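You operate a simulated robot arm through the tools that you are given. There is no shell and no other tool.

You run a simulated robot arm. Do the job below in one go: nothing can be reset, and whatever is moved stays where it is left.

TASK
Change the doser over to the blue tub.
Fine: gate closed during the swap, open after; red tub on the TUBS mat; nothing spilt. Set down upright: red tub.

Only the result counts: the job must be done as asked and must still hold three seconds after the hand-in. Knocking over, shifting, dropping, spilling or breaking anything else fails it.

THE ROBOT
A 6-joint arm with a two-finger gripper, fixed in place. Base frame: the origin is on the floor under the middle of its stand, x ahead of it, y to its left, z up. Units: m, degrees, N and s.
With the tool pointing down near the work surface it reaches from about 0.84 to 0.96 m from the base axis. Its first joint turns from -166.0 to 166.0 degrees. Payload 2.54 kg.
The tool frame sits at the grasp point between the pads (the TCP): z along the fingers, y along the line on which they close. The tips reach 0.03 m beyond it. The gripper opens to 0.116 m; its body begins 0.095 m behind the TCP.
Orientation is told as [roll, pitch, yaw] about the base's x, y, z axes, in that order, counted from this pose: with the fingers straight down and closing along the base's y, the tool's x points along the base's -x, its y along +y and its z along -z.

THE INTERFACE
- The arm moves only by the tool arm_command. Its argument "increments" is a list of rows, each a list of 7 numbers: the shift along the base's x, y, z in m, then the turn, a rotation vector about the base's x, y, z in degrees, then the gripper command, from -1 (shut) to 1 (fully open), values between in proportion. In form: [[tx, ty, tz, wx, wy, wz, claw], ...]. A call has 1 to 20 rows; each row shifts and turns the commanded pose from where the row before left it. Rows are played at 5 a second. More than 0.05 m and 8.6 degrees between two rows, or a gripper value outside its range, and nothing of the call is played. A pose out of reach is approached as far as the arm can. The call stops where the force on the tool passes 40 N (or 10 N more than at its start, if that is more) or the arm is blocked; 0.2 s more then pass. The fingers move at their own pace (about 0.072 m/s each) and stop on an object; they squeeze with about 22 N. The grip force told is the motor's: it shows also when the fingers shut on nothing. Time passes only in rows, and 0.2 s behind the last, so rows that do not move let the fingers close. The reply holds the time, the measured pose of the TCP, the force on the tool along the base axes, the opening and the grip force, in the units named above and with some noise, with the torque about the TCP (base axes, N m) and any sound that the robot's microphone picked up.
- Cameras (640 x 400 px; columns grow to the right, rows downward): "scene" is fixed at [0.3991, 0.6516, 1.5119]; the picture's right is [-1.00, 0.09, 0.00], its down [0.08, 0.87, -0.49] and it looks along [-0.04, -0.49, -0.87] (base axes); focal length 315 px, centre (320, 200). "wrist" rides on the gripper at [0.069, -0.015, -0.122] in the tool frame; the picture's right is [0.21, 0.98, 0.00], its down [-0.83, 0.18, -0.53] and it looks along [-0.52, 0.11, 0.85] (tool axes); focal length 251 px, centre (320, 200). There is no depth. A picture from a camera that has moved, and an enlarged one, comes with that camera's place and axes in the base frame and with its lens.
- camera(camera): a new picture of that camera. No time passes.
- close_up(camera, box): a new picture of the part [left, top, right, bottom] of that camera's present view, enlarged. No time passes.
- finish_job(): hands the job in; it is judged then, once.

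Nothing tells you positions but the pictures and the camera data. Unless the task says otherwise, let go and move clear before handing in.

The tools are called after "Call:" by a JSON object that holds its "method" and its "body". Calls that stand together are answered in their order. arm_command: Moves the arm, as the interface text tells. Its arguments: {"type":"object","properties":{"increments":{"type":"array","items":{"type":"array","items":{"type":"number"}}}},"required":["increments"]} The other tools are called the same way: camera (camera) takes a picture; close_up (camera, box) takes an enlarged picture of a part of a camera's view; finish_job () hands the job in.

At the start:

```text
time_s: 0.0
eef_pos: [0.2618, 0.314, 1.1079]
ee_rot: [-0.1, 0.0, 0.0]
force: [-0.2, 0.3, -0.4]
ft_torque: [0.02, 0.0, -0.02]
grip_width: 0.1158
finger_force: 0.0
```

scene: 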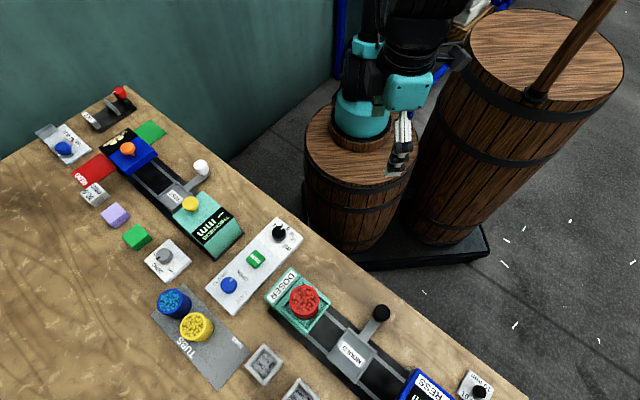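
wrist: 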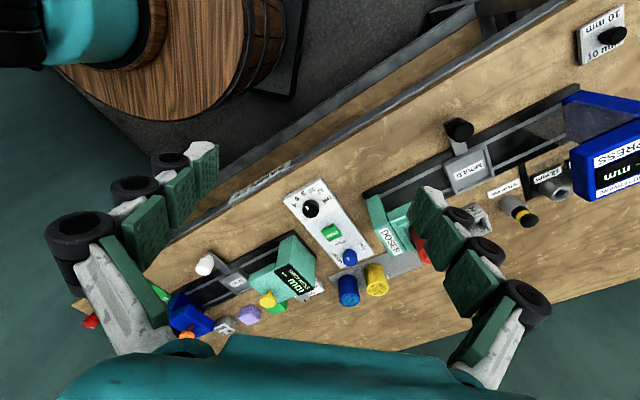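

I see a bench with a DOSER carrying a red tub, a TUBS mat with a blue and a yellow tub, and various controls. I'll look closer before moving.

Call:
{"method": "close_up", "body": {"camera": "scene", "box": [140, 200, 340, 400]}}

Call:
{"method": "close_up", "body": {"camera": "scene", "box": [240, 240, 500, 400]}}

Call:
{"method": "close_up", "body": {"camera": "wrist", "box": [270, 170, 450, 310]}}

Call:
{"method": "close_up", "body": {"camera": "scene", "box": [20, 80, 260, 300]}}

```text
2.00 times, centred on (240, 300) of scene
camera zoom: at [0.3991, 0.6516, 1.5119], right [-1.0, 0.09, 0.0], down [0.08, 0.87, -0.49], along [-0.04, -0.49, -0.87], focal length 630 px, centre (480, 0)
```

zoom: 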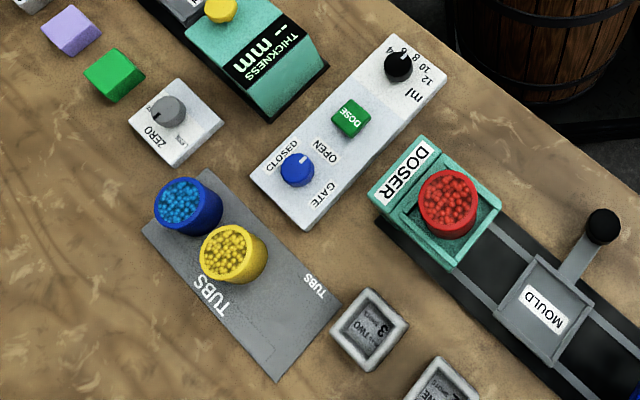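

```text
2.46 times, centred on (370, 320) of scene
camera zoom: at [0.3991, 0.6516, 1.5119], right [-1.0, 0.09, 0.0], down [0.08, 0.87, -0.49], along [-0.04, -0.49, -0.87], focal length 775 px, centre (197, -95)
```

zoom: 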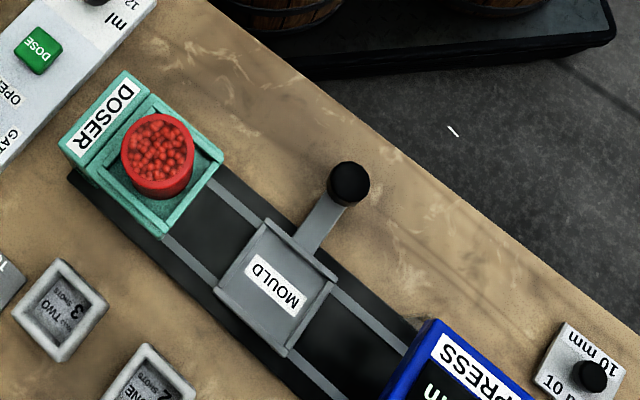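

```text
2.86 times, centred on (360, 240) of wrist
camera zoom: at [0.1923, 0.3006, 1.2285], right [-0.21, 0.98, 0.0], down [0.83, 0.18, 0.53], along [0.52, 0.11, -0.85], focal length 718 px, centre (206, 86)
```

zoom: 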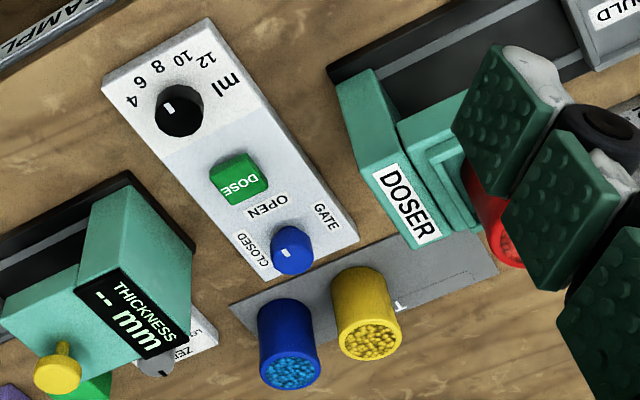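

```text
1.82 times, centred on (140, 190) of scene
camera zoom: at [0.3991, 0.6516, 1.5119], right [-1.0, 0.09, 0.0], down [0.08, 0.87, -0.49], along [-0.04, -0.49, -0.87], focal length 573 px, centre (647, 218)
```

zoom: 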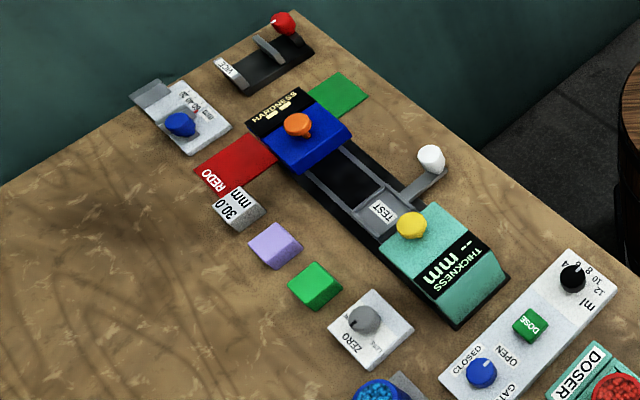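

I'll enlarge the gate knob to read its present state.

Call:
{"method": "close_up", "body": {"camera": "scene", "box": [210, 260, 260, 310]}}

Call:
{"method": "close_up", "body": {"camera": "wrist", "box": [325, 215, 375, 250]}}

Call:
{"method": "close_up", "body": {"camera": "scene", "box": [260, 260, 340, 330]}}

Call:
{"method": "close_up", "body": {"camera": "scene", "box": [150, 280, 250, 390]}}

```text
8.00 times, centred on (235, 285) of scene
camera zoom: at [0.3991, 0.6516, 1.5119], right [-1.0, 0.09, 0.0], down [0.08, 0.87, -0.49], along [-0.04, -0.49, -0.87], focal length 2520 px, centre (1000, -480)
```

zoom: 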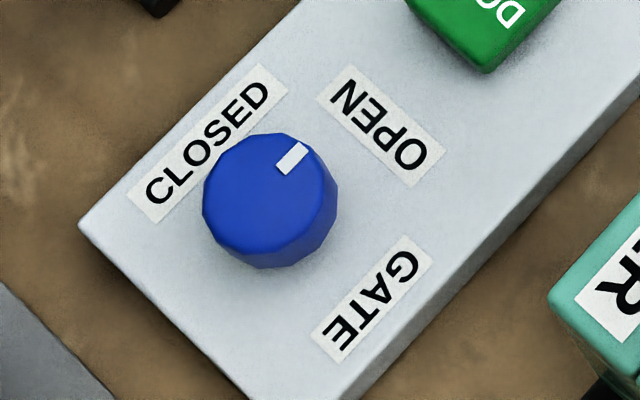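

```text
11.43 times, centred on (350, 232) of wrist
camera zoom: at [0.1923, 0.3006, 1.2285], right [-0.21, 0.98, 0.0], down [0.83, 0.18, 0.53], along [0.52, 0.11, -0.85], focal length 2874 px, centre (-23, -171)
```

zoom: 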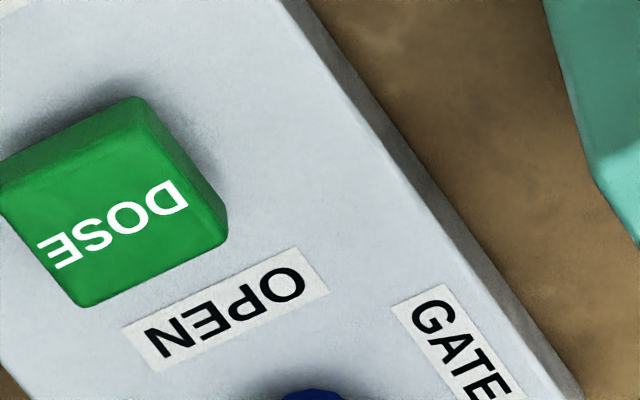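

```text
5.71 times, centred on (300, 295) of scene
camera zoom: at [0.3991, 0.6516, 1.5119], right [-1.0, 0.09, 0.0], down [0.08, 0.87, -0.49], along [-0.04, -0.49, -0.87], focal length 1800 px, centre (434, -343)
```

zoom: 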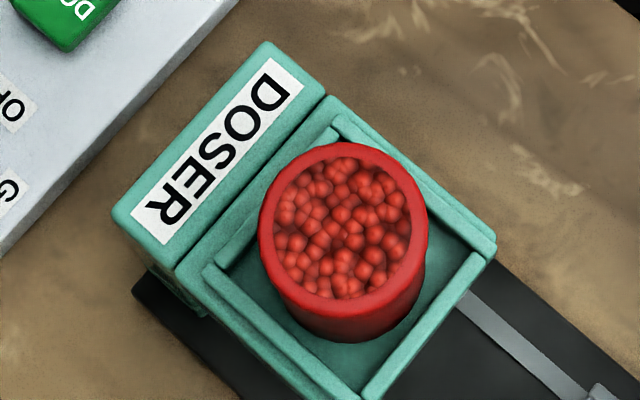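

```text
3.64 times, centred on (200, 335) of scene
camera zoom: at [0.3991, 0.6516, 1.5119], right [-1.0, 0.09, 0.0], down [0.08, 0.87, -0.49], along [-0.04, -0.49, -0.87], focal length 1145 px, centre (756, -291)
```

zoom: 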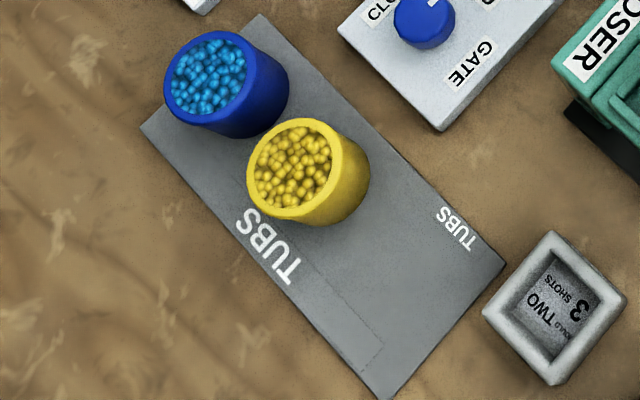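

The gate knob points at OPEN, so it must be turned +90° about z to CLOSED first. The bench seems turned about 46° to the base, with the table near z≈0.77, the knob at about (0.59, 0.45, 0.80), and the blue tub rim at about (0.705, 0.486, 0.83). I'll turn the tool and move high up to get better views.

Call:
{"method": "arm_command", "body": {"increments": [[0.03, 0.03, 0, 0, 0, -7.4, 0], [0.03, 0.03, 0, 0, 0, -7.4, 0], [0.03, 0.03, 0, 0, 0, -7.4, 0], [0.03, 0.03, 0, 0, 0, -7.4, 0], [0.03, 0.02, 0, 0, 0, -7.4, 0], [0.03, 0, 0, 0, 0, -7.0, 0], [0, 0, 0, 0, 0, 0, 0]]}}

```text
time_s: 1.6
eef_pos: [0.4462, 0.4547, 1.1056]
ee_rot: [0.0, 0.0, -44.1]
force: [0.5, 0.5, 0.4]
ft_torque: [-0.01, 0.0, -0.02]
grip_width: 0.0582
finger_force: 0.0
```

The arm moved as asked and is now above the panel at yaw −44°. I'll look from here.

Call:
{"method": "camera", "body": {"camera": "wrist"}}

Call:
{"method": "camera", "body": {"camera": "scene"}}

```text
taken
camera wrist: at [0.385, 0.4919, 1.2271], right [0.53, 0.85, 0.0], down [0.72, -0.44, 0.53], along [0.45, -0.28, -0.85], focal length 251 px, centre (320, 200)
```

wrist: 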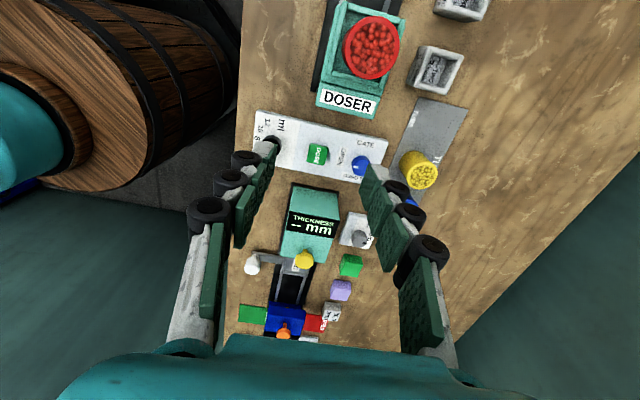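

```text
taken
```

scene: 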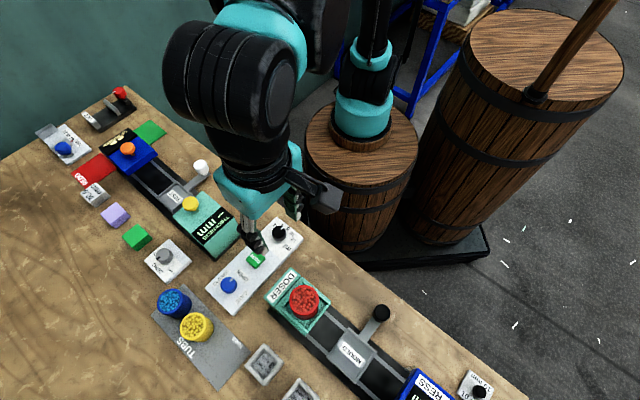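

The wrist now sees the doser, the panel and the mat. I'll enlarge these to triangulate them.

Call:
{"method": "close_up", "body": {"camera": "wrist", "box": [300, 0, 420, 120]}}

Call:
{"method": "close_up", "body": {"camera": "wrist", "box": [290, 100, 450, 200]}}

```text
3.33 times, centred on (360, 60) of wrist
camera zoom: at [0.385, 0.4919, 1.2271], right [0.53, 0.85, 0.0], down [0.72, -0.44, 0.53], along [0.45, -0.28, -0.85], focal length 838 px, centre (187, 667)
```

zoom: 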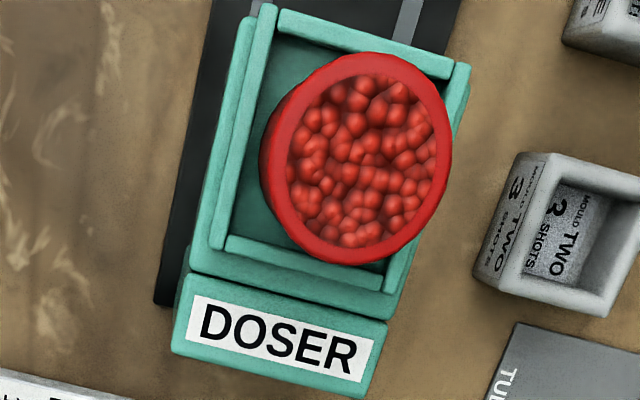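

```text
4.00 times, centred on (370, 150) of wrist
camera zoom: at [0.385, 0.4919, 1.2271], right [0.53, 0.85, 0.0], down [0.72, -0.44, 0.53], along [0.45, -0.28, -0.85], focal length 1006 px, centre (120, 400)
```

zoom: 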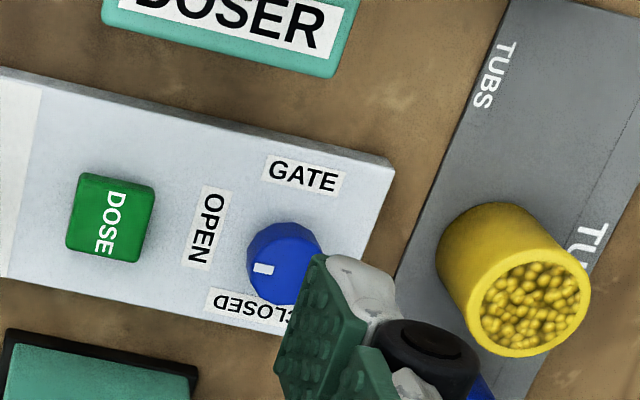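

The knob (top at about z=0.81) is near (0.585, 0.453). The pointer is on OPEN, so CLOSED is 90° counter-clockwise from above. I'll hover over the knob with the tool at yaw −89° and check alignment.

Call:
{"method": "arm_command", "body": {"increments": [[0.0232, 0, -0.02, 0, 0, -7.5, 0.15], [0.0232, 0, -0.02, 0, 0, -7.5, 0.15], [0.0232, -0.001, -0.03, 0, 0, -7.5, 0.15], [0.0232, -0.001, -0.03, 0, 0, -7.5, 0.15], [0.0232, 0, -0.03, 0, 0, -7.5, 0.15], [0.0228, 0, -0.026, 0, 0, -7.4, 0.15], [0, 0, 0, 0, 0, 0, 0.15], [0, 0, 0, 0, 0, 0, 0.15]]}}

Call:
{"method": "camera", "body": {"camera": "wrist"}}

Call:
{"method": "camera", "body": {"camera": "scene"}}

```text
time_s: 3.4
eef_pos: [0.582, 0.4536, 0.9525]
ee_rot: [-0.1, 0.0, -89.0]
force: [-0.1, 0.3, 0.6]
ft_torque: [-0.01, 0.0, -0.01]
grip_width: 0.0668
finger_force: 0.0
```

```text
taken
camera wrist: at [0.5649, 0.5221, 1.0737], right [0.97, 0.23, 0.0], down [0.2, -0.82, 0.53], along [0.12, -0.52, -0.85], focal length 251 px, centre (320, 200)
```

wrist: 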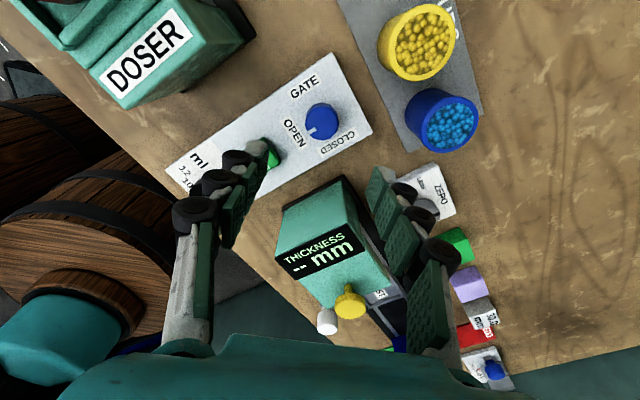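

```text
taken
```

scene: 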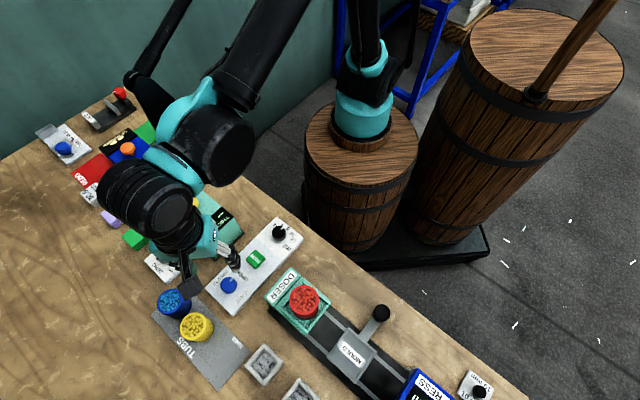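

The knob lies close to below the grasp point. I'll zoom in to measure the offset and the tub positions.

Call:
{"method": "close_up", "body": {"camera": "wrist", "box": [280, 90, 370, 150]}}

Call:
{"method": "close_up", "body": {"camera": "wrist", "box": [360, 0, 500, 170]}}

Call:
{"method": "close_up", "body": {"camera": "wrist", "box": [40, 0, 260, 130]}}

```text
6.67 times, centred on (325, 120) of wrist
camera zoom: at [0.5649, 0.5221, 1.0737], right [0.97, 0.23, 0.0], down [0.2, -0.82, 0.53], along [0.12, -0.52, -0.85], focal length 1676 px, centre (287, 733)
```

zoom: 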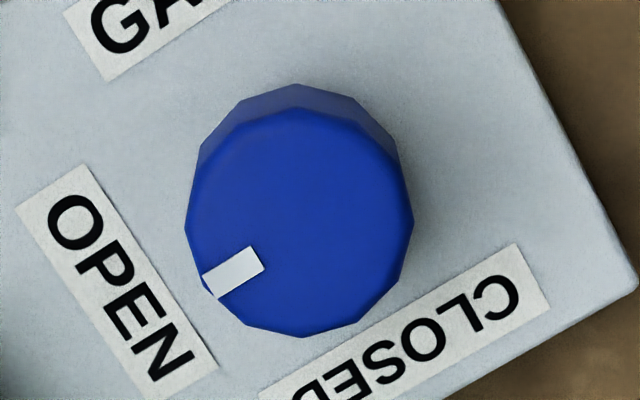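

```text
2.35 times, centred on (430, 85) of wrist
camera zoom: at [0.5649, 0.5221, 1.0737], right [0.97, 0.23, 0.0], down [0.2, -0.82, 0.53], along [0.12, -0.52, -0.85], focal length 592 px, centre (61, 471)
```

zoom: 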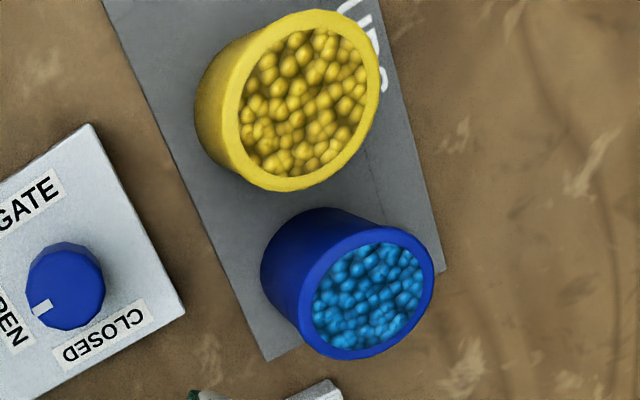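

```text
2.91 times, centred on (150, 65) of wrist
camera zoom: at [0.5649, 0.5221, 1.0737], right [0.97, 0.23, 0.0], down [0.2, -0.82, 0.53], along [0.12, -0.52, -0.85], focal length 731 px, centre (814, 593)
```

zoom: 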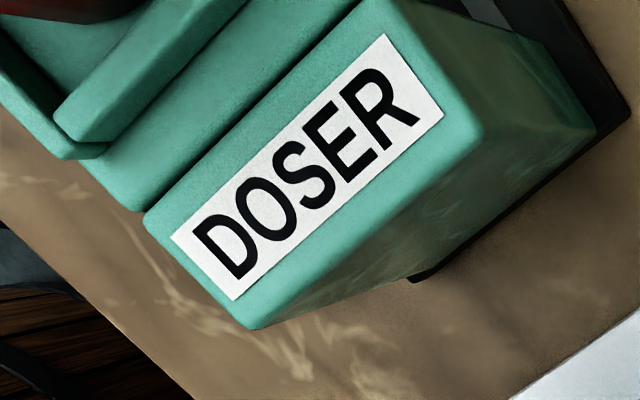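

The knob is within about 1–2 mm of the grasp point; it measures about 35 mm across, with the panel top near z≈0.80. The blue rim is confirmed at (0.705, 0.487), yellow at (0.650, 0.541), and the free third place on the mat is near (0.597, 0.594). I'll descend partway over the knob.

Call:
{"method": "arm_command", "body": {"increments": [[0.001, 0, -0.025, 0, 0, 0, 0.15], [0, 0, -0.025, 0, 0, 0, 0.15], [0, 0, -0.025, 0, 0, 0, 0.15], [0, 0, -0.015, 0, 0, 0, 0.15], [0, 0, -0.01, 0, 0, 0, 0.15], [0, 0, -0.006, 0, 0, 0, 0.15], [0, 0, 0, 0, 0, 0, 0.15]]}}

Call:
{"method": "camera", "body": {"camera": "wrist"}}

Call:
{"method": "close_up", "body": {"camera": "scene", "box": [150, 220, 290, 330]}}

```text
time_s: 5.0
eef_pos: [0.5826, 0.4546, 0.847]
ee_rot: [0.0, 0.0, -88.9]
force: [-0.2, -0.4, -0.3]
ft_torque: [0.01, -0.01, 0.02]
grip_width: 0.067
finger_force: 0.1
```

```text
taken
camera wrist: at [0.5651, 0.5233, 0.9676], right [0.97, 0.23, 0.0], down [0.2, -0.82, 0.53], along [0.12, -0.52, -0.85], focal length 251 px, centre (320, 200)
```

wrist: 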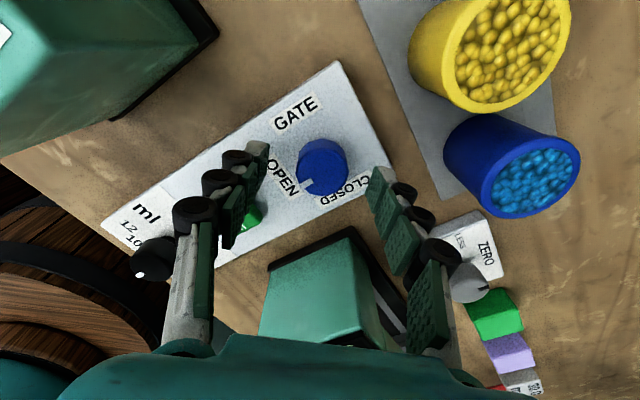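

```text
3.64 times, centred on (220, 275) of scene
camera zoom: at [0.3991, 0.6516, 1.5119], right [-1.0, 0.09, 0.0], down [0.08, 0.87, -0.49], along [-0.04, -0.49, -0.87], focal length 1145 px, centre (684, -73)
```

zoom: 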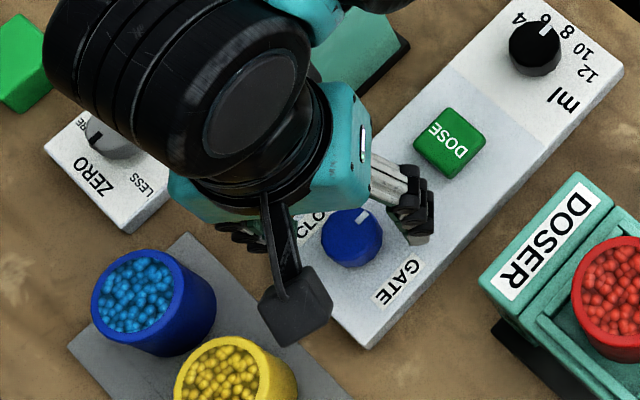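

The fingers straddle the knob without contact. I'll check height from this nearer view.

Call:
{"method": "close_up", "body": {"camera": "wrist", "box": [240, 120, 400, 220]}}

```text
4.00 times, centred on (320, 170) of wrist
camera zoom: at [0.5651, 0.5233, 0.9676], right [0.97, 0.23, 0.0], down [0.2, -0.82, 0.53], along [0.12, -0.52, -0.85], focal length 1006 px, centre (320, 320)
```

zoom: 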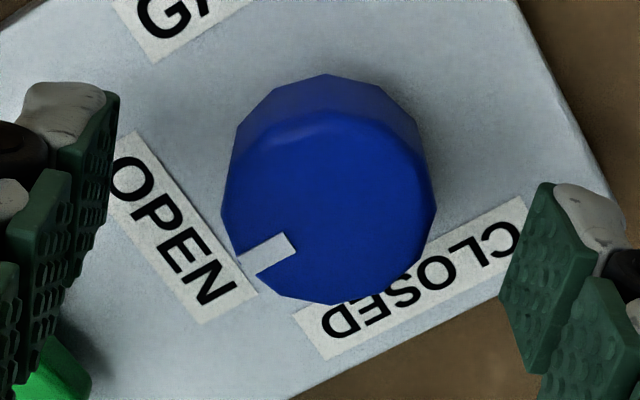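

Combining views puts the knob top at about (0.5815, 0.4565, 0.825) and the panel top near 0.805. I'll lower 8 mm, then close on the knob.

Call:
{"method": "arm_command", "body": {"increments": [[-0.001, 0.002, -0.003, 0, 0, 0, 0.15], [0, 0, -0.003, 0, 0, 0, 0.15], [0, 0, -0.002, 0, 0, 0, 0.15], [0, 0, 0, 0, 0, 0, 0.15]]}}

Call:
{"method": "close_up", "body": {"camera": "wrist", "box": [240, 120, 400, 220]}}

```text
time_s: 6.0
eef_pos: [0.582, 0.4566, 0.8377]
ee_rot: [0.0, 0.0, -88.8]
force: [-0.5, 0.4, 0.1]
ft_torque: [-0.01, 0.01, -0.02]
grip_width: 0.0667
finger_force: 0.1
```

```text
4.00 times, centred on (320, 170) of wrist
camera zoom: at [0.5641, 0.5251, 0.9591], right [0.97, 0.23, 0.0], down [0.2, -0.82, 0.53], along [0.12, -0.52, -0.85], focal length 1006 px, centre (320, 320)
```

zoom: 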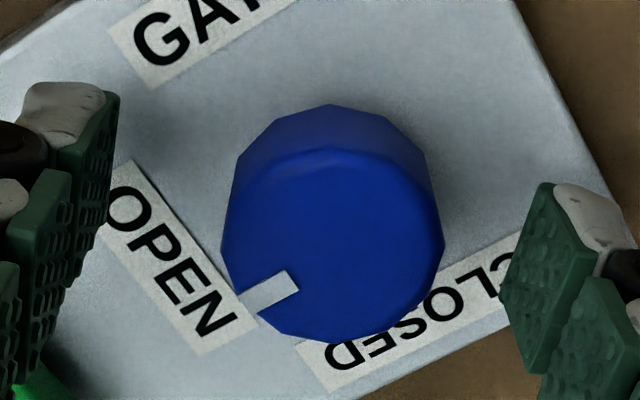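

The fingers are clear of the panel and centred on the knob. I'll close on it.

Call:
{"method": "arm_command", "body": {"increments": [[0, 0, 0, 0, 0, 0, -0.2], [0, 0, 0, 0, 0, 0, -0.5], [0, 0, 0, 0, 0, 0, -1], [0, 0, 0, 0, 0, 0, -1], [0, 0, 0, 0, 0, 0, -1]]}}

Call:
{"method": "camera", "body": {"camera": "wrist"}}

```text
time_s: 7.2
eef_pos: [0.5835, 0.4554, 0.838]
ee_rot: [0.1, 0.0, -88.9]
force: [31.6, 6.7, 14.2]
ft_torque: [0.1, -1.09, 0.03]
grip_width: 0.0323
finger_force: 45.4
```

```text
taken
camera wrist: at [0.5658, 0.5251, 0.9593], right [0.97, 0.23, 0.0], down [0.2, -0.82, 0.53], along [0.13, -0.52, -0.85], focal length 251 px, centre (320, 200)
```

wrist: 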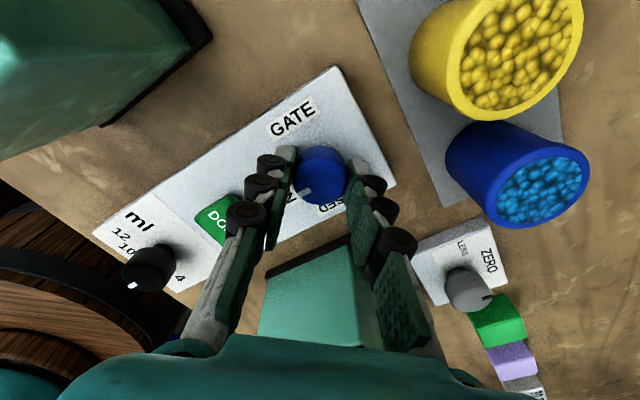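

The knob is gripped (32 mm wide), with a 32 N sideways load, so the true knob centre is slightly to +x. I'll shift a little to relieve this.

Call:
{"method": "arm_command", "body": {"increments": [[0.001, 0, 0, 0, 0, 0, -1], [0, 0, 0, 0, 0, 0, -1]]}}

```text
time_s: 7.8
eef_pos: [0.5838, 0.4558, 0.8378]
ee_rot: [0.0, 0.1, -88.9]
force: [31.2, 13.8, 22.7]
ft_torque: [-0.05, -0.95, -0.01]
grip_width: 0.032
finger_force: 44.7
```

There is still a load in +x and some upward load, possibly fingertips touching the panel. I'll rise 2 mm and shift +x a bit more.

Call:
{"method": "arm_command", "body": {"increments": [[0.001, 0, 0.001, 0, 0, 0, -1], [0, 0, 0.001, 0, 0, 0, -1], [0, 0, 0, 0, 0, 0, -1]]}}

Call:
{"method": "close_up", "body": {"camera": "wrist", "box": [240, 120, 400, 220]}}

Call:
{"method": "close_up", "body": {"camera": "scene", "box": [190, 250, 270, 310]}}

```text
time_s: 8.6
eef_pos: [0.5828, 0.4551, 0.8388]
ee_rot: [-0.1, -0.2, -88.8]
force: [8.7, 8.2, -40.8]
ft_torque: [0.26, -0.22, -0.02]
grip_width: 0.0323
finger_force: 45.0
```

```text
4.00 times, centred on (320, 170) of wrist
camera zoom: at [0.5665, 0.5252, 0.96], right [0.97, 0.23, 0.0], down [0.2, -0.82, 0.53], along [0.12, -0.52, -0.85], focal length 1006 px, centre (320, 320)
```

zoom: 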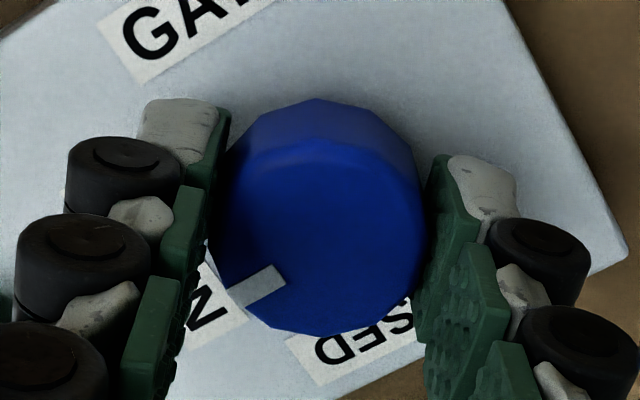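

```text
6.67 times, centred on (230, 280) of scene
camera zoom: at [0.3991, 0.6516, 1.5119], right [-1.0, 0.09, 0.0], down [0.08, 0.87, -0.49], along [-0.04, -0.49, -0.87], focal length 2100 px, centre (920, -333)
```

zoom: 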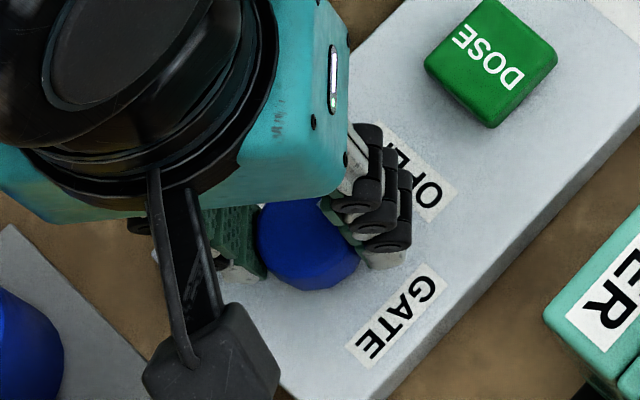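

The x load is relieved; the lift now pulls on the knob, so I'll drop 1.3 mm to balance it.

Call:
{"method": "arm_command", "body": {"increments": [[0.0002, 0.0002, -0.0013, 0, 0, 0, -1], [0, 0, 0, 0, 0, 0, -1]]}}

```text
time_s: 9.2
eef_pos: [0.5827, 0.4557, 0.84]
ee_rot: [-0.1, 0.1, -89.0]
force: [2.9, 11.3, -15.1]
ft_torque: [-0.55, 0.1, -0.01]
grip_width: 0.0322
finger_force: 45.2
```

Loads are small now. I'll start turning the knob counter-clockwise in small steps, watching the forces.

Call:
{"method": "arm_command", "body": {"increments": [[0, 0.0003, -0.0003, 0, 0, 5, -1], [0, 0, 0, 0, 0, 5, -1], [0, 0, 0, 0, 0, 5, -1]]}}

Call:
{"method": "close_up", "body": {"camera": "wrist", "box": [240, 120, 400, 220]}}

```text
time_s: 10.0
eef_pos: [0.584, 0.4559, 0.8382]
ee_rot: [0.2, 0.0, -73.7]
force: [7.5, 16.3, 33.7]
ft_torque: [0.01, -0.38, 0.02]
grip_width: 0.0323
finger_force: 45.3
```

```text
4.00 times, centred on (320, 170) of wrist
camera zoom: at [0.5485, 0.5181, 0.9601], right [0.88, 0.48, 0.0], down [0.4, -0.74, 0.53], along [0.26, -0.47, -0.85], focal length 1006 px, centre (320, 320)
```

zoom: 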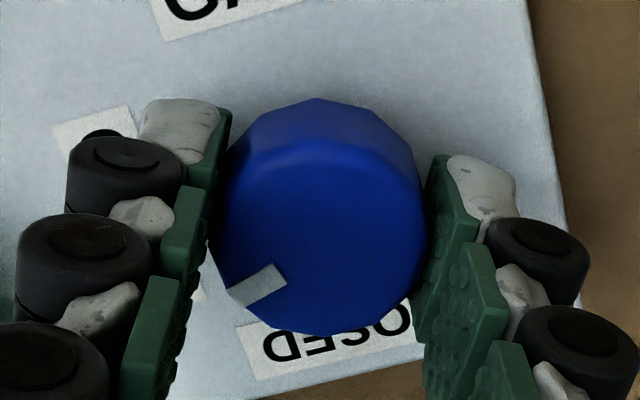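

The knob turns with the gripper. I'll ease the upward load and carry on.

Call:
{"method": "arm_command", "body": {"increments": [[0, 0.0003, 0.001, 0, 0, 5, -1], [0, 0, 0, 0, 0, 5, -1], [0, 0, 0, 0, 0, 5, -1]]}}

```text
time_s: 10.8
eef_pos: [0.5832, 0.4557, 0.8392]
ee_rot: [0.0, 0.0, -58.9]
force: [6.1, 6.8, 22.9]
ft_torque: [0.77, 0.27, -0.02]
grip_width: 0.0322
finger_force: 45.3
```

The loads are modest and the yaw is −59°. I'll continue the turn.

Call:
{"method": "arm_command", "body": {"increments": [[0, 0, 0.0005, 0, 0, 5, -1], [0, 0, 0, 0, 0, 5, -1], [0, 0, 0, 0, 0, 5, -1], [0, 0, 0, 0, 0, 5, -1]]}}

```text
time_s: 11.8
eef_pos: [0.5832, 0.457, 0.8384]
ee_rot: [0.0, -0.1, -38.9]
force: [11.7, -4.2, 3.8]
ft_torque: [-0.24, -0.65, 0.0]
grip_width: 0.0322
finger_force: 44.3
```

About 50° has been turned and the loads are small. I'll continue.

Call:
{"method": "arm_command", "body": {"increments": [[0, 0, 0, 0, 0, 5, -1], [0, 0, 0, 0, 0, 5, -1], [0, 0, 0, 0, 0, 5, -1], [0, 0, 0, 0, 0, 5, -1]]}}

Call:
{"method": "close_up", "body": {"camera": "wrist", "box": [220, 110, 420, 235]}}

```text
time_s: 12.8
eef_pos: [0.5829, 0.4565, 0.8385]
ee_rot: [0.0, 0.1, -18.8]
force: [-2.0, -10.7, -20.5]
ft_torque: [-0.51, -0.01, 0.0]
grip_width: 0.0321
finger_force: 45.5
```

```text
3.20 times, centred on (320, 172) of wrist
camera zoom: at [0.5124, 0.464, 0.9602], right [0.11, 0.99, 0.0], down [0.84, -0.09, 0.53], along [0.53, -0.06, -0.85], focal length 805 px, centre (320, 288)
```

zoom: 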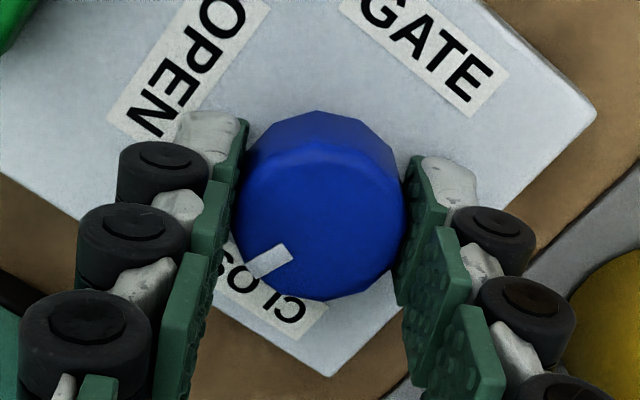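

The mark is nearing the CLOSED label. I have about 20° to go.

Call:
{"method": "arm_command", "body": {"increments": [[0, 0, -0.0005, 0, 0, 5, -1], [0, 0, 0, 0, 0, 5, -1], [0, 0, 0, 0, 0, 5, -1], [0, 0, 0, 0, 0, 5, -1]]}}

Call:
{"method": "close_up", "body": {"camera": "wrist", "box": [220, 110, 420, 235]}}

```text
time_s: 13.8
eef_pos: [0.5833, 0.4559, 0.8383]
ee_rot: [-0.1, 0.0, 1.0]
force: [-16.7, -25.4, -10.3]
ft_torque: [-0.83, 0.17, -0.75]
grip_width: 0.0324
finger_force: 45.0
```

```text
3.20 times, centred on (320, 172) of wrist
camera zoom: at [0.514, 0.4397, 0.9602], right [-0.23, 0.97, 0.0], down [0.82, 0.2, 0.53], along [0.52, 0.12, -0.85], focal length 805 px, centre (320, 288)
```

zoom: 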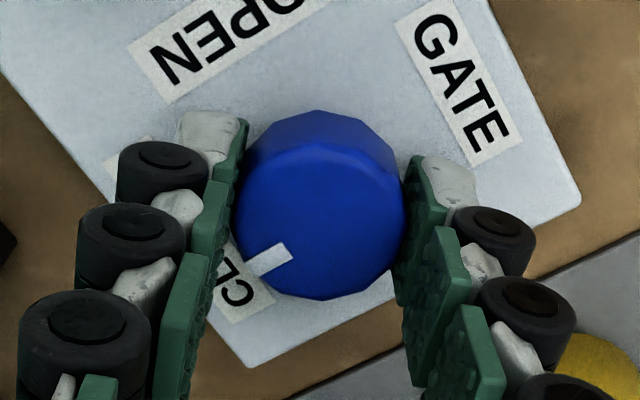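

The torque shows the knob resting at its stop, with the mark at CLOSED. I'll release it, rise, and check.

Call:
{"method": "arm_command", "body": {"increments": [[0, 0, 0, 0, 0, -0.7, -0.3], [0, 0, 0, 0, 0, 0, 0.1], [0, 0, 0, 0, 0, 0, 0.1], [0, 0, 0.01, 0, 0, 0, 0.1], [0, 0, 0.03, 0, 0, 0, 0.1], [0, 0, 0.05, 0, 0, 0, 0.1], [0, 0, 0.05, 0, 0, 0, 0.1], [0, 0, 0.05, 0, 0, 0, 0.1], [0, 0, 0, 0, 0, 0, 0.1]]}}

Call:
{"method": "camera", "body": {"camera": "wrist"}}

Call:
{"method": "camera", "body": {"camera": "scene"}}

```text
time_s: 15.8
eef_pos: [0.5827, 0.4565, 1.0271]
ee_rot: [0.0, 0.1, 0.5]
force: [0.1, -0.5, 0.1]
ft_torque: [-0.03, 0.01, 0.0]
grip_width: 0.0639
finger_force: 0.0
```

```text
taken
camera wrist: at [0.513, 0.441, 1.1481], right [-0.22, 0.98, 0.0], down [0.82, 0.19, 0.53], along [0.52, 0.12, -0.85], focal length 251 px, centre (320, 200)
```

wrist: 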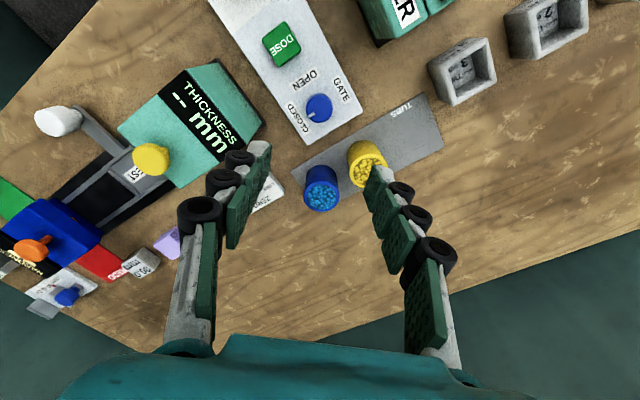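

```text
taken
```

scene: 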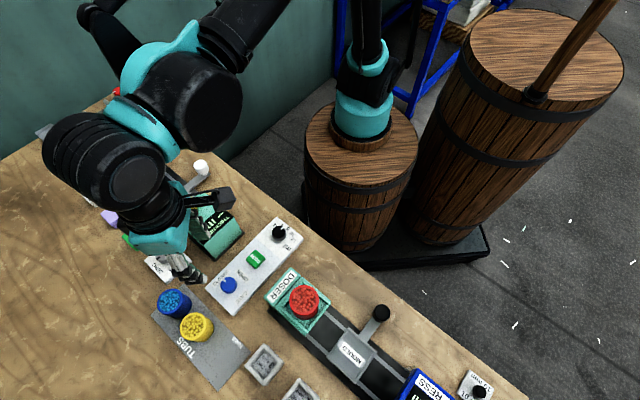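

Call:
{"method": "close_up", "body": {"camera": "scene", "box": [205, 260, 265, 310]}}

Call:
{"method": "close_up", "body": {"camera": "wrist", "box": [270, 70, 370, 140]}}

Call:
{"method": "close_up", "body": {"camera": "scene", "box": [255, 250, 355, 350]}}

```text
8.00 times, centred on (235, 285) of scene
camera zoom: at [0.3991, 0.6516, 1.5119], right [-1.0, 0.09, 0.0], down [0.08, 0.87, -0.49], along [-0.04, -0.49, -0.87], focal length 2520 px, centre (1000, -480)
```

zoom: 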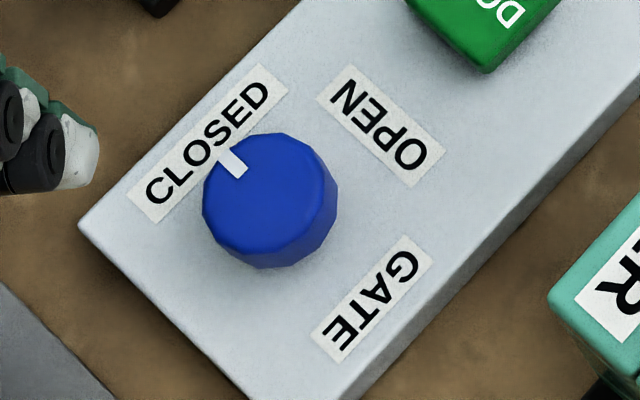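

```text
5.71 times, centred on (320, 105) of wrist
camera zoom: at [0.513, 0.441, 1.1481], right [-0.22, 0.98, 0.0], down [0.82, 0.19, 0.53], along [0.52, 0.12, -0.85], focal length 1437 px, centre (320, 743)
```

zoom: 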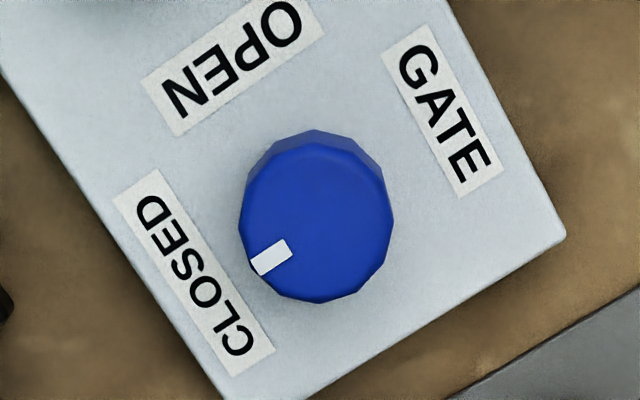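

```text
4.00 times, centred on (305, 300) of scene
camera zoom: at [0.3991, 0.6516, 1.5119], right [-1.0, 0.09, 0.0], down [0.08, 0.87, -0.49], along [-0.04, -0.49, -0.87], focal length 1260 px, centre (380, -200)
```

zoom: 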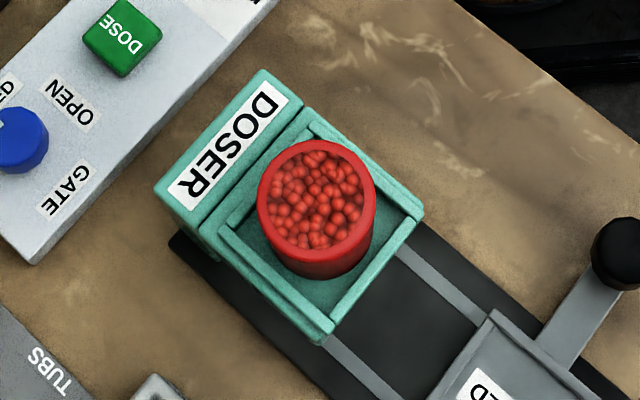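

The gate is verified CLOSED. Next I go high above the red tub on the doser at yaw −44°, with the gripper opened wide, to measure it.

Call:
{"method": "arm_command", "body": {"increments": [[-0.02, 0.01, 0.03, 0, 0, -7.4, 0.5], [-0.03, 0.013, 0.025, 0, 0, -7.4, 0.5], [-0.03, 0.013, 0.018, 0, 0, -7.4, 0.5], [-0.03, 0.013, 0, 0, 0, -7.4, 0.5], [-0.03, 0.013, 0, 0, 0, -7.4, 0.5], [-0.026, 0.013, 0, 0, 0, -7.5, 0.5], [0, 0, 0, 0, 0, 0, 0.5]]}}

Call:
{"method": "camera", "body": {"camera": "wrist"}}

Call:
{"method": "camera", "body": {"camera": "scene"}}

```text
time_s: 17.4
eef_pos: [0.4153, 0.5312, 1.1008]
ee_rot: [0.0, 0.1, -44.2]
force: [0.4, -0.2, -0.3]
ft_torque: [0.01, 0.0, 0.04]
grip_width: 0.0871
finger_force: 0.1
```

```text
taken
camera wrist: at [0.3546, 0.5681, 1.222], right [0.53, 0.85, 0.0], down [0.72, -0.45, 0.53], along [0.45, -0.28, -0.85], focal length 251 px, centre (320, 200)
```

wrist: 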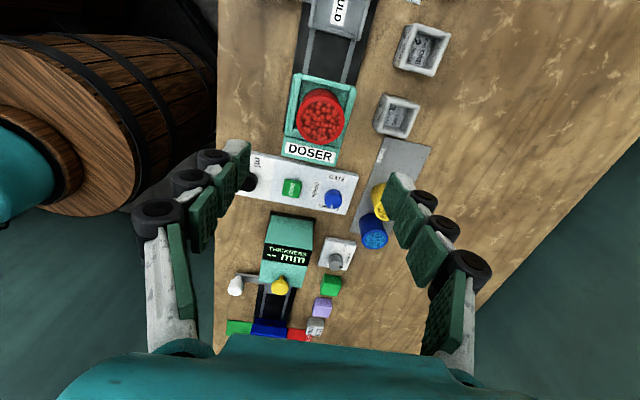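

```text
taken
```

scene: 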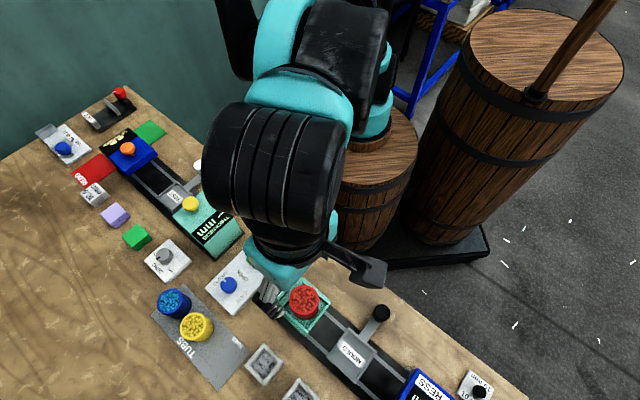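

Call:
{"method": "close_up", "body": {"camera": "wrist", "box": [260, 60, 380, 180]}}

```text
3.33 times, centred on (320, 120) of wrist
camera zoom: at [0.3546, 0.5681, 1.222], right [0.53, 0.85, 0.0], down [0.72, -0.45, 0.53], along [0.45, -0.28, -0.85], focal length 838 px, centre (320, 467)
```

zoom: 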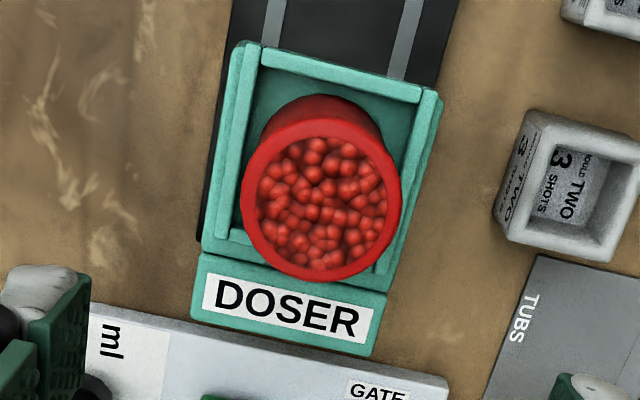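

The red rim is triangulated at about (0.415, 0.531, 0.949), sitting in a tray whose walls top out near 0.90. I'll descend to just above the rim and check centring.

Call:
{"method": "arm_command", "body": {"increments": [[0, 0, -0.04, 0, 0, 0, 0.5], [0, 0, -0.035, 0, 0, 0, 0.5], [0, 0, -0.025, 0, 0, 0, 0.5], [0, 0, -0.01, 0, 0, 0, 0.5], [0, 0, 0, 0, 0, 0, 0.5]]}}

Call:
{"method": "camera", "body": {"camera": "wrist"}}

Call:
{"method": "close_up", "body": {"camera": "scene", "box": [240, 240, 360, 340]}}

```text
time_s: 18.6
eef_pos: [0.4138, 0.5306, 0.991]
ee_rot: [0.0, 0.0, -44.1]
force: [0.0, -1.0, -0.2]
ft_torque: [-0.02, -0.01, -0.01]
grip_width: 0.0872
finger_force: 0.0
```

```text
taken
camera wrist: at [0.3532, 0.5684, 1.1122], right [0.53, 0.85, 0.0], down [0.72, -0.44, 0.53], along [0.45, -0.28, -0.85], focal length 251 px, centre (320, 200)
```

wrist: 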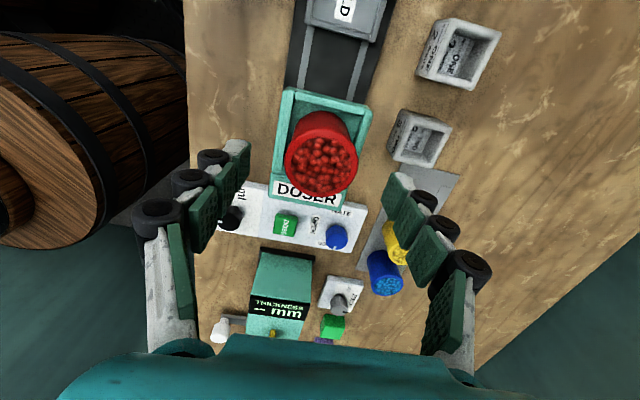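

```text
4.00 times, centred on (300, 290) of scene
camera zoom: at [0.3991, 0.6516, 1.5119], right [-1.0, 0.09, 0.0], down [0.08, 0.87, -0.49], along [-0.04, -0.49, -0.87], focal length 1260 px, centre (400, -160)
```

zoom: 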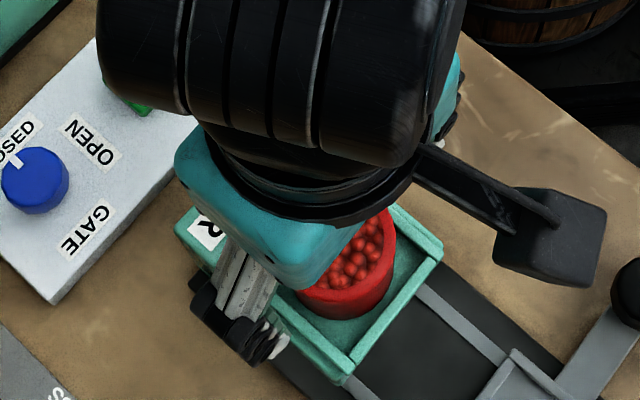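

Call:
{"method": "close_up", "body": {"camera": "wrist", "box": [240, 90, 400, 215]}}

```text
3.20 times, centred on (320, 152) of wrist
camera zoom: at [0.3532, 0.5684, 1.1122], right [0.53, 0.85, 0.0], down [0.72, -0.44, 0.53], along [0.45, -0.28, -0.85], focal length 805 px, centre (320, 352)
```

zoom: 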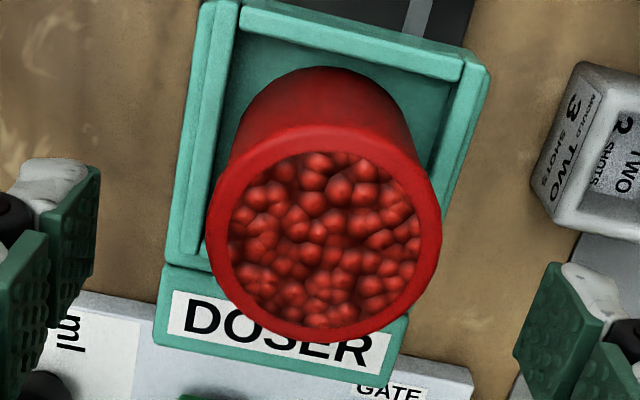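

The tub is centred under the gripper within about 1 mm. I'll descend to grip its upper part (tips at about 0.912, above the tray walls) and close.

Call:
{"method": "arm_command", "body": {"increments": [[0, 0, -0.02, 0, 0, 0, 0.5], [0, 0, -0.015, 0, 0, 0, 0.5], [0, 0, -0.008, 0, 0, 0, 0.5], [0, 0, -0.006, 0, 0, 0, 0.5], [0, 0, 0, 0, 0, 0, 0.5]]}}

Call:
{"method": "close_up", "body": {"camera": "wrist", "box": [200, 90, 440, 260]}}

Call:
{"method": "close_up", "body": {"camera": "scene", "box": [240, 240, 360, 340]}}

```text
time_s: 19.8
eef_pos: [0.4149, 0.53, 0.9415]
ee_rot: [0.0, 0.0, -44.1]
force: [-0.8, -0.3, -0.5]
ft_torque: [0.0, -0.04, 0.02]
grip_width: 0.087
finger_force: 0.0
```

```text
2.35 times, centred on (320, 175) of wrist
camera zoom: at [0.355, 0.5678, 1.0624], right [0.53, 0.85, 0.0], down [0.72, -0.44, 0.53], along [0.45, -0.28, -0.85], focal length 592 px, centre (320, 259)
```

zoom: 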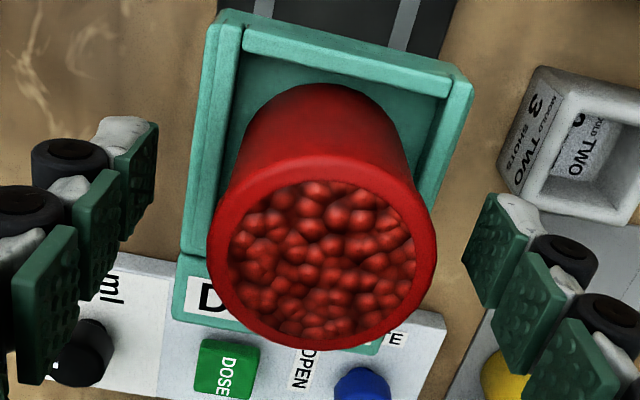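

```text
4.00 times, centred on (300, 290) of scene
camera zoom: at [0.3991, 0.6516, 1.5119], right [-1.0, 0.09, 0.0], down [0.08, 0.87, -0.49], along [-0.04, -0.49, -0.87], focal length 1260 px, centre (400, -160)
```

zoom: 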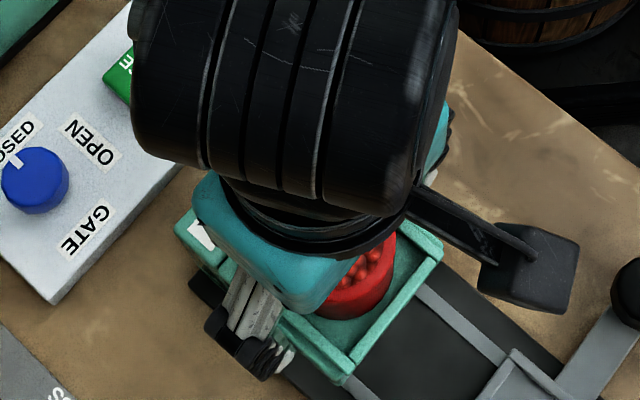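

The tub is centred between the pads with nothing touching. I'll close gently.

Call:
{"method": "arm_command", "body": {"increments": [[0, 0, 0, 0, 0, 0, 0.2], [0, 0, 0, 0, 0, 0, 0.0], [0, 0, 0, 0, 0, 0, -0.2], [0, 0, 0, 0, 0, 0, -1], [0, 0, 0, 0, 0, 0, -1], [0, 0, 0, 0, 0, 0, -1]]}}

Call:
{"method": "close_up", "body": {"camera": "wrist", "box": [200, 90, 440, 260]}}

```text
time_s: 21.2
eef_pos: [0.4157, 0.5301, 0.9412]
ee_rot: [0.0, -0.1, -44.1]
force: [-0.3, 1.2, 3.1]
ft_torque: [0.03, -0.01, 0.01]
grip_width: 0.0496
finger_force: 21.9
```

```text
2.35 times, centred on (320, 175) of wrist
camera zoom: at [0.355, 0.5678, 1.0626], right [0.53, 0.85, 0.0], down [0.72, -0.44, 0.53], along [0.45, -0.28, -0.85], focal length 592 px, centre (320, 259)
```

zoom: 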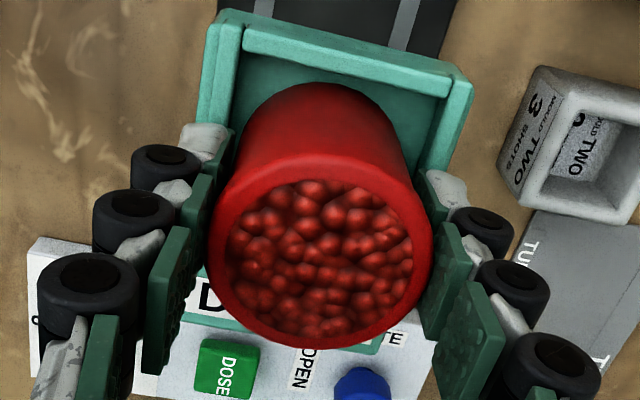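

The tub is gripped (49.6 mm, 22 N). I'll lift slowly and check.

Call:
{"method": "arm_command", "body": {"increments": [[0, 0, 0.004, 0, 0, 0, -1], [0, 0, 0.008, 0, 0, 0, -1], [0, 0, 0.012, 0, 0, 0, -1], [0, 0, 0.015, 0, 0, 0, -1], [0, 0, 0.015, 0, 0, 0, -1], [0, 0, 0.012, 0, 0, 0, -1], [0, 0, 0.006, 0, 0, 0, -1], [0, 0, 0, 0, 0, 0, -1]]}}

Call:
{"method": "camera", "body": {"camera": "wrist"}}

Call:
{"method": "camera", "body": {"camera": "scene"}}

```text
time_s: 23.0
eef_pos: [0.4157, 0.5339, 1.0144]
ee_rot: [0.0, 0.1, -44.1]
force: [0.9, 0.1, -1.1]
ft_torque: [-0.01, -0.02, 0.01]
grip_width: 0.0499
finger_force: 22.6
```

```text
taken
camera wrist: at [0.3552, 0.5707, 1.1344], right [0.53, 0.85, 0.0], down [0.72, -0.44, 0.53], along [0.45, -0.28, -0.85], focal length 251 px, centre (320, 200)
```

wrist: 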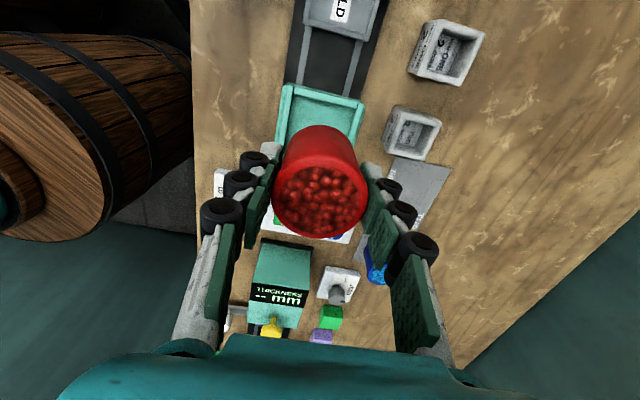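

```text
taken
```

scene: 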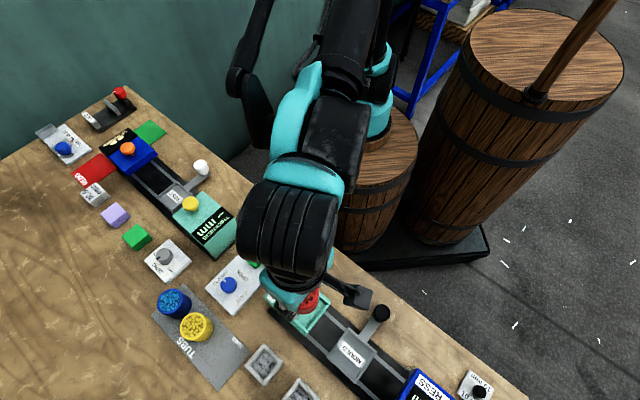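

The red tub is lifted clear of the doser, upright. I'll carry it level and slowly to above the free third place on the TUBS mat at about (0.598, 0.593).

Call:
{"method": "arm_command", "body": {"increments": [[0.006, 0.002, 0, 0, 0, 0, -1], [0.012, 0.004, 0, 0, 0, 0, -1], [0.018, 0.006, 0, 0, 0, 0, -1], [0.02, 0.0065, 0, 0, 0, 0, -1], [0.02, 0.0065, 0, 0, 0, 0, -1], [0.02, 0.0065, 0, 0, 0, 0, -1], [0.02, 0.0065, 0, 0, 0, 0, -1], [0.02, 0.0065, 0, 0, 0, 0, -1], [0.02, 0.0065, 0, 0, 0, 0, -1], [0.014, 0.0045, 0, 0, 0, 0, -1], [0.009, 0.003, 0, 0, 0, 0, -1], [0.004, 0.001, 0, 0, 0, 0, -1], [0, 0, 0, 0, 0, 0, -1]]}}

Call:
{"method": "camera", "body": {"camera": "wrist"}}

Call:
{"method": "camera", "body": {"camera": "scene"}}

```text
time_s: 25.8
eef_pos: [0.6015, 0.591, 1.0133]
ee_rot: [0.1, 0.0, -44.1]
force: [-0.1, -0.3, -0.1]
ft_torque: [0.0, 0.0, -0.01]
grip_width: 0.0498
finger_force: 22.2
```

```text
taken
camera wrist: at [0.5401, 0.6285, 1.1353], right [0.53, 0.85, 0.0], down [0.72, -0.44, 0.53], along [0.45, -0.28, -0.85], focal length 251 px, centre (320, 200)
```

wrist: 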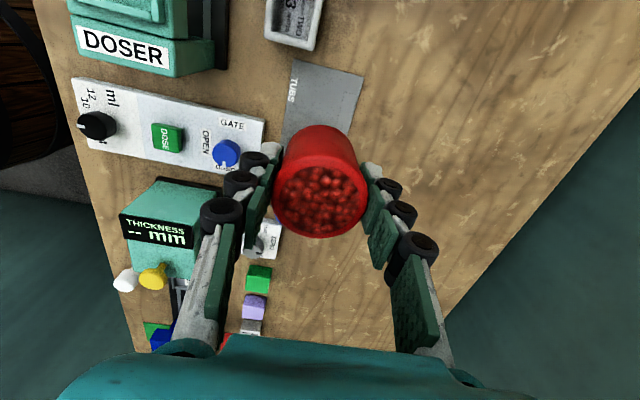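

```text
taken
```

scene: 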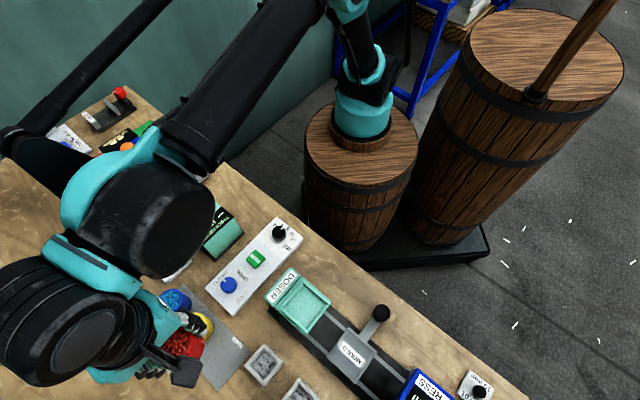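

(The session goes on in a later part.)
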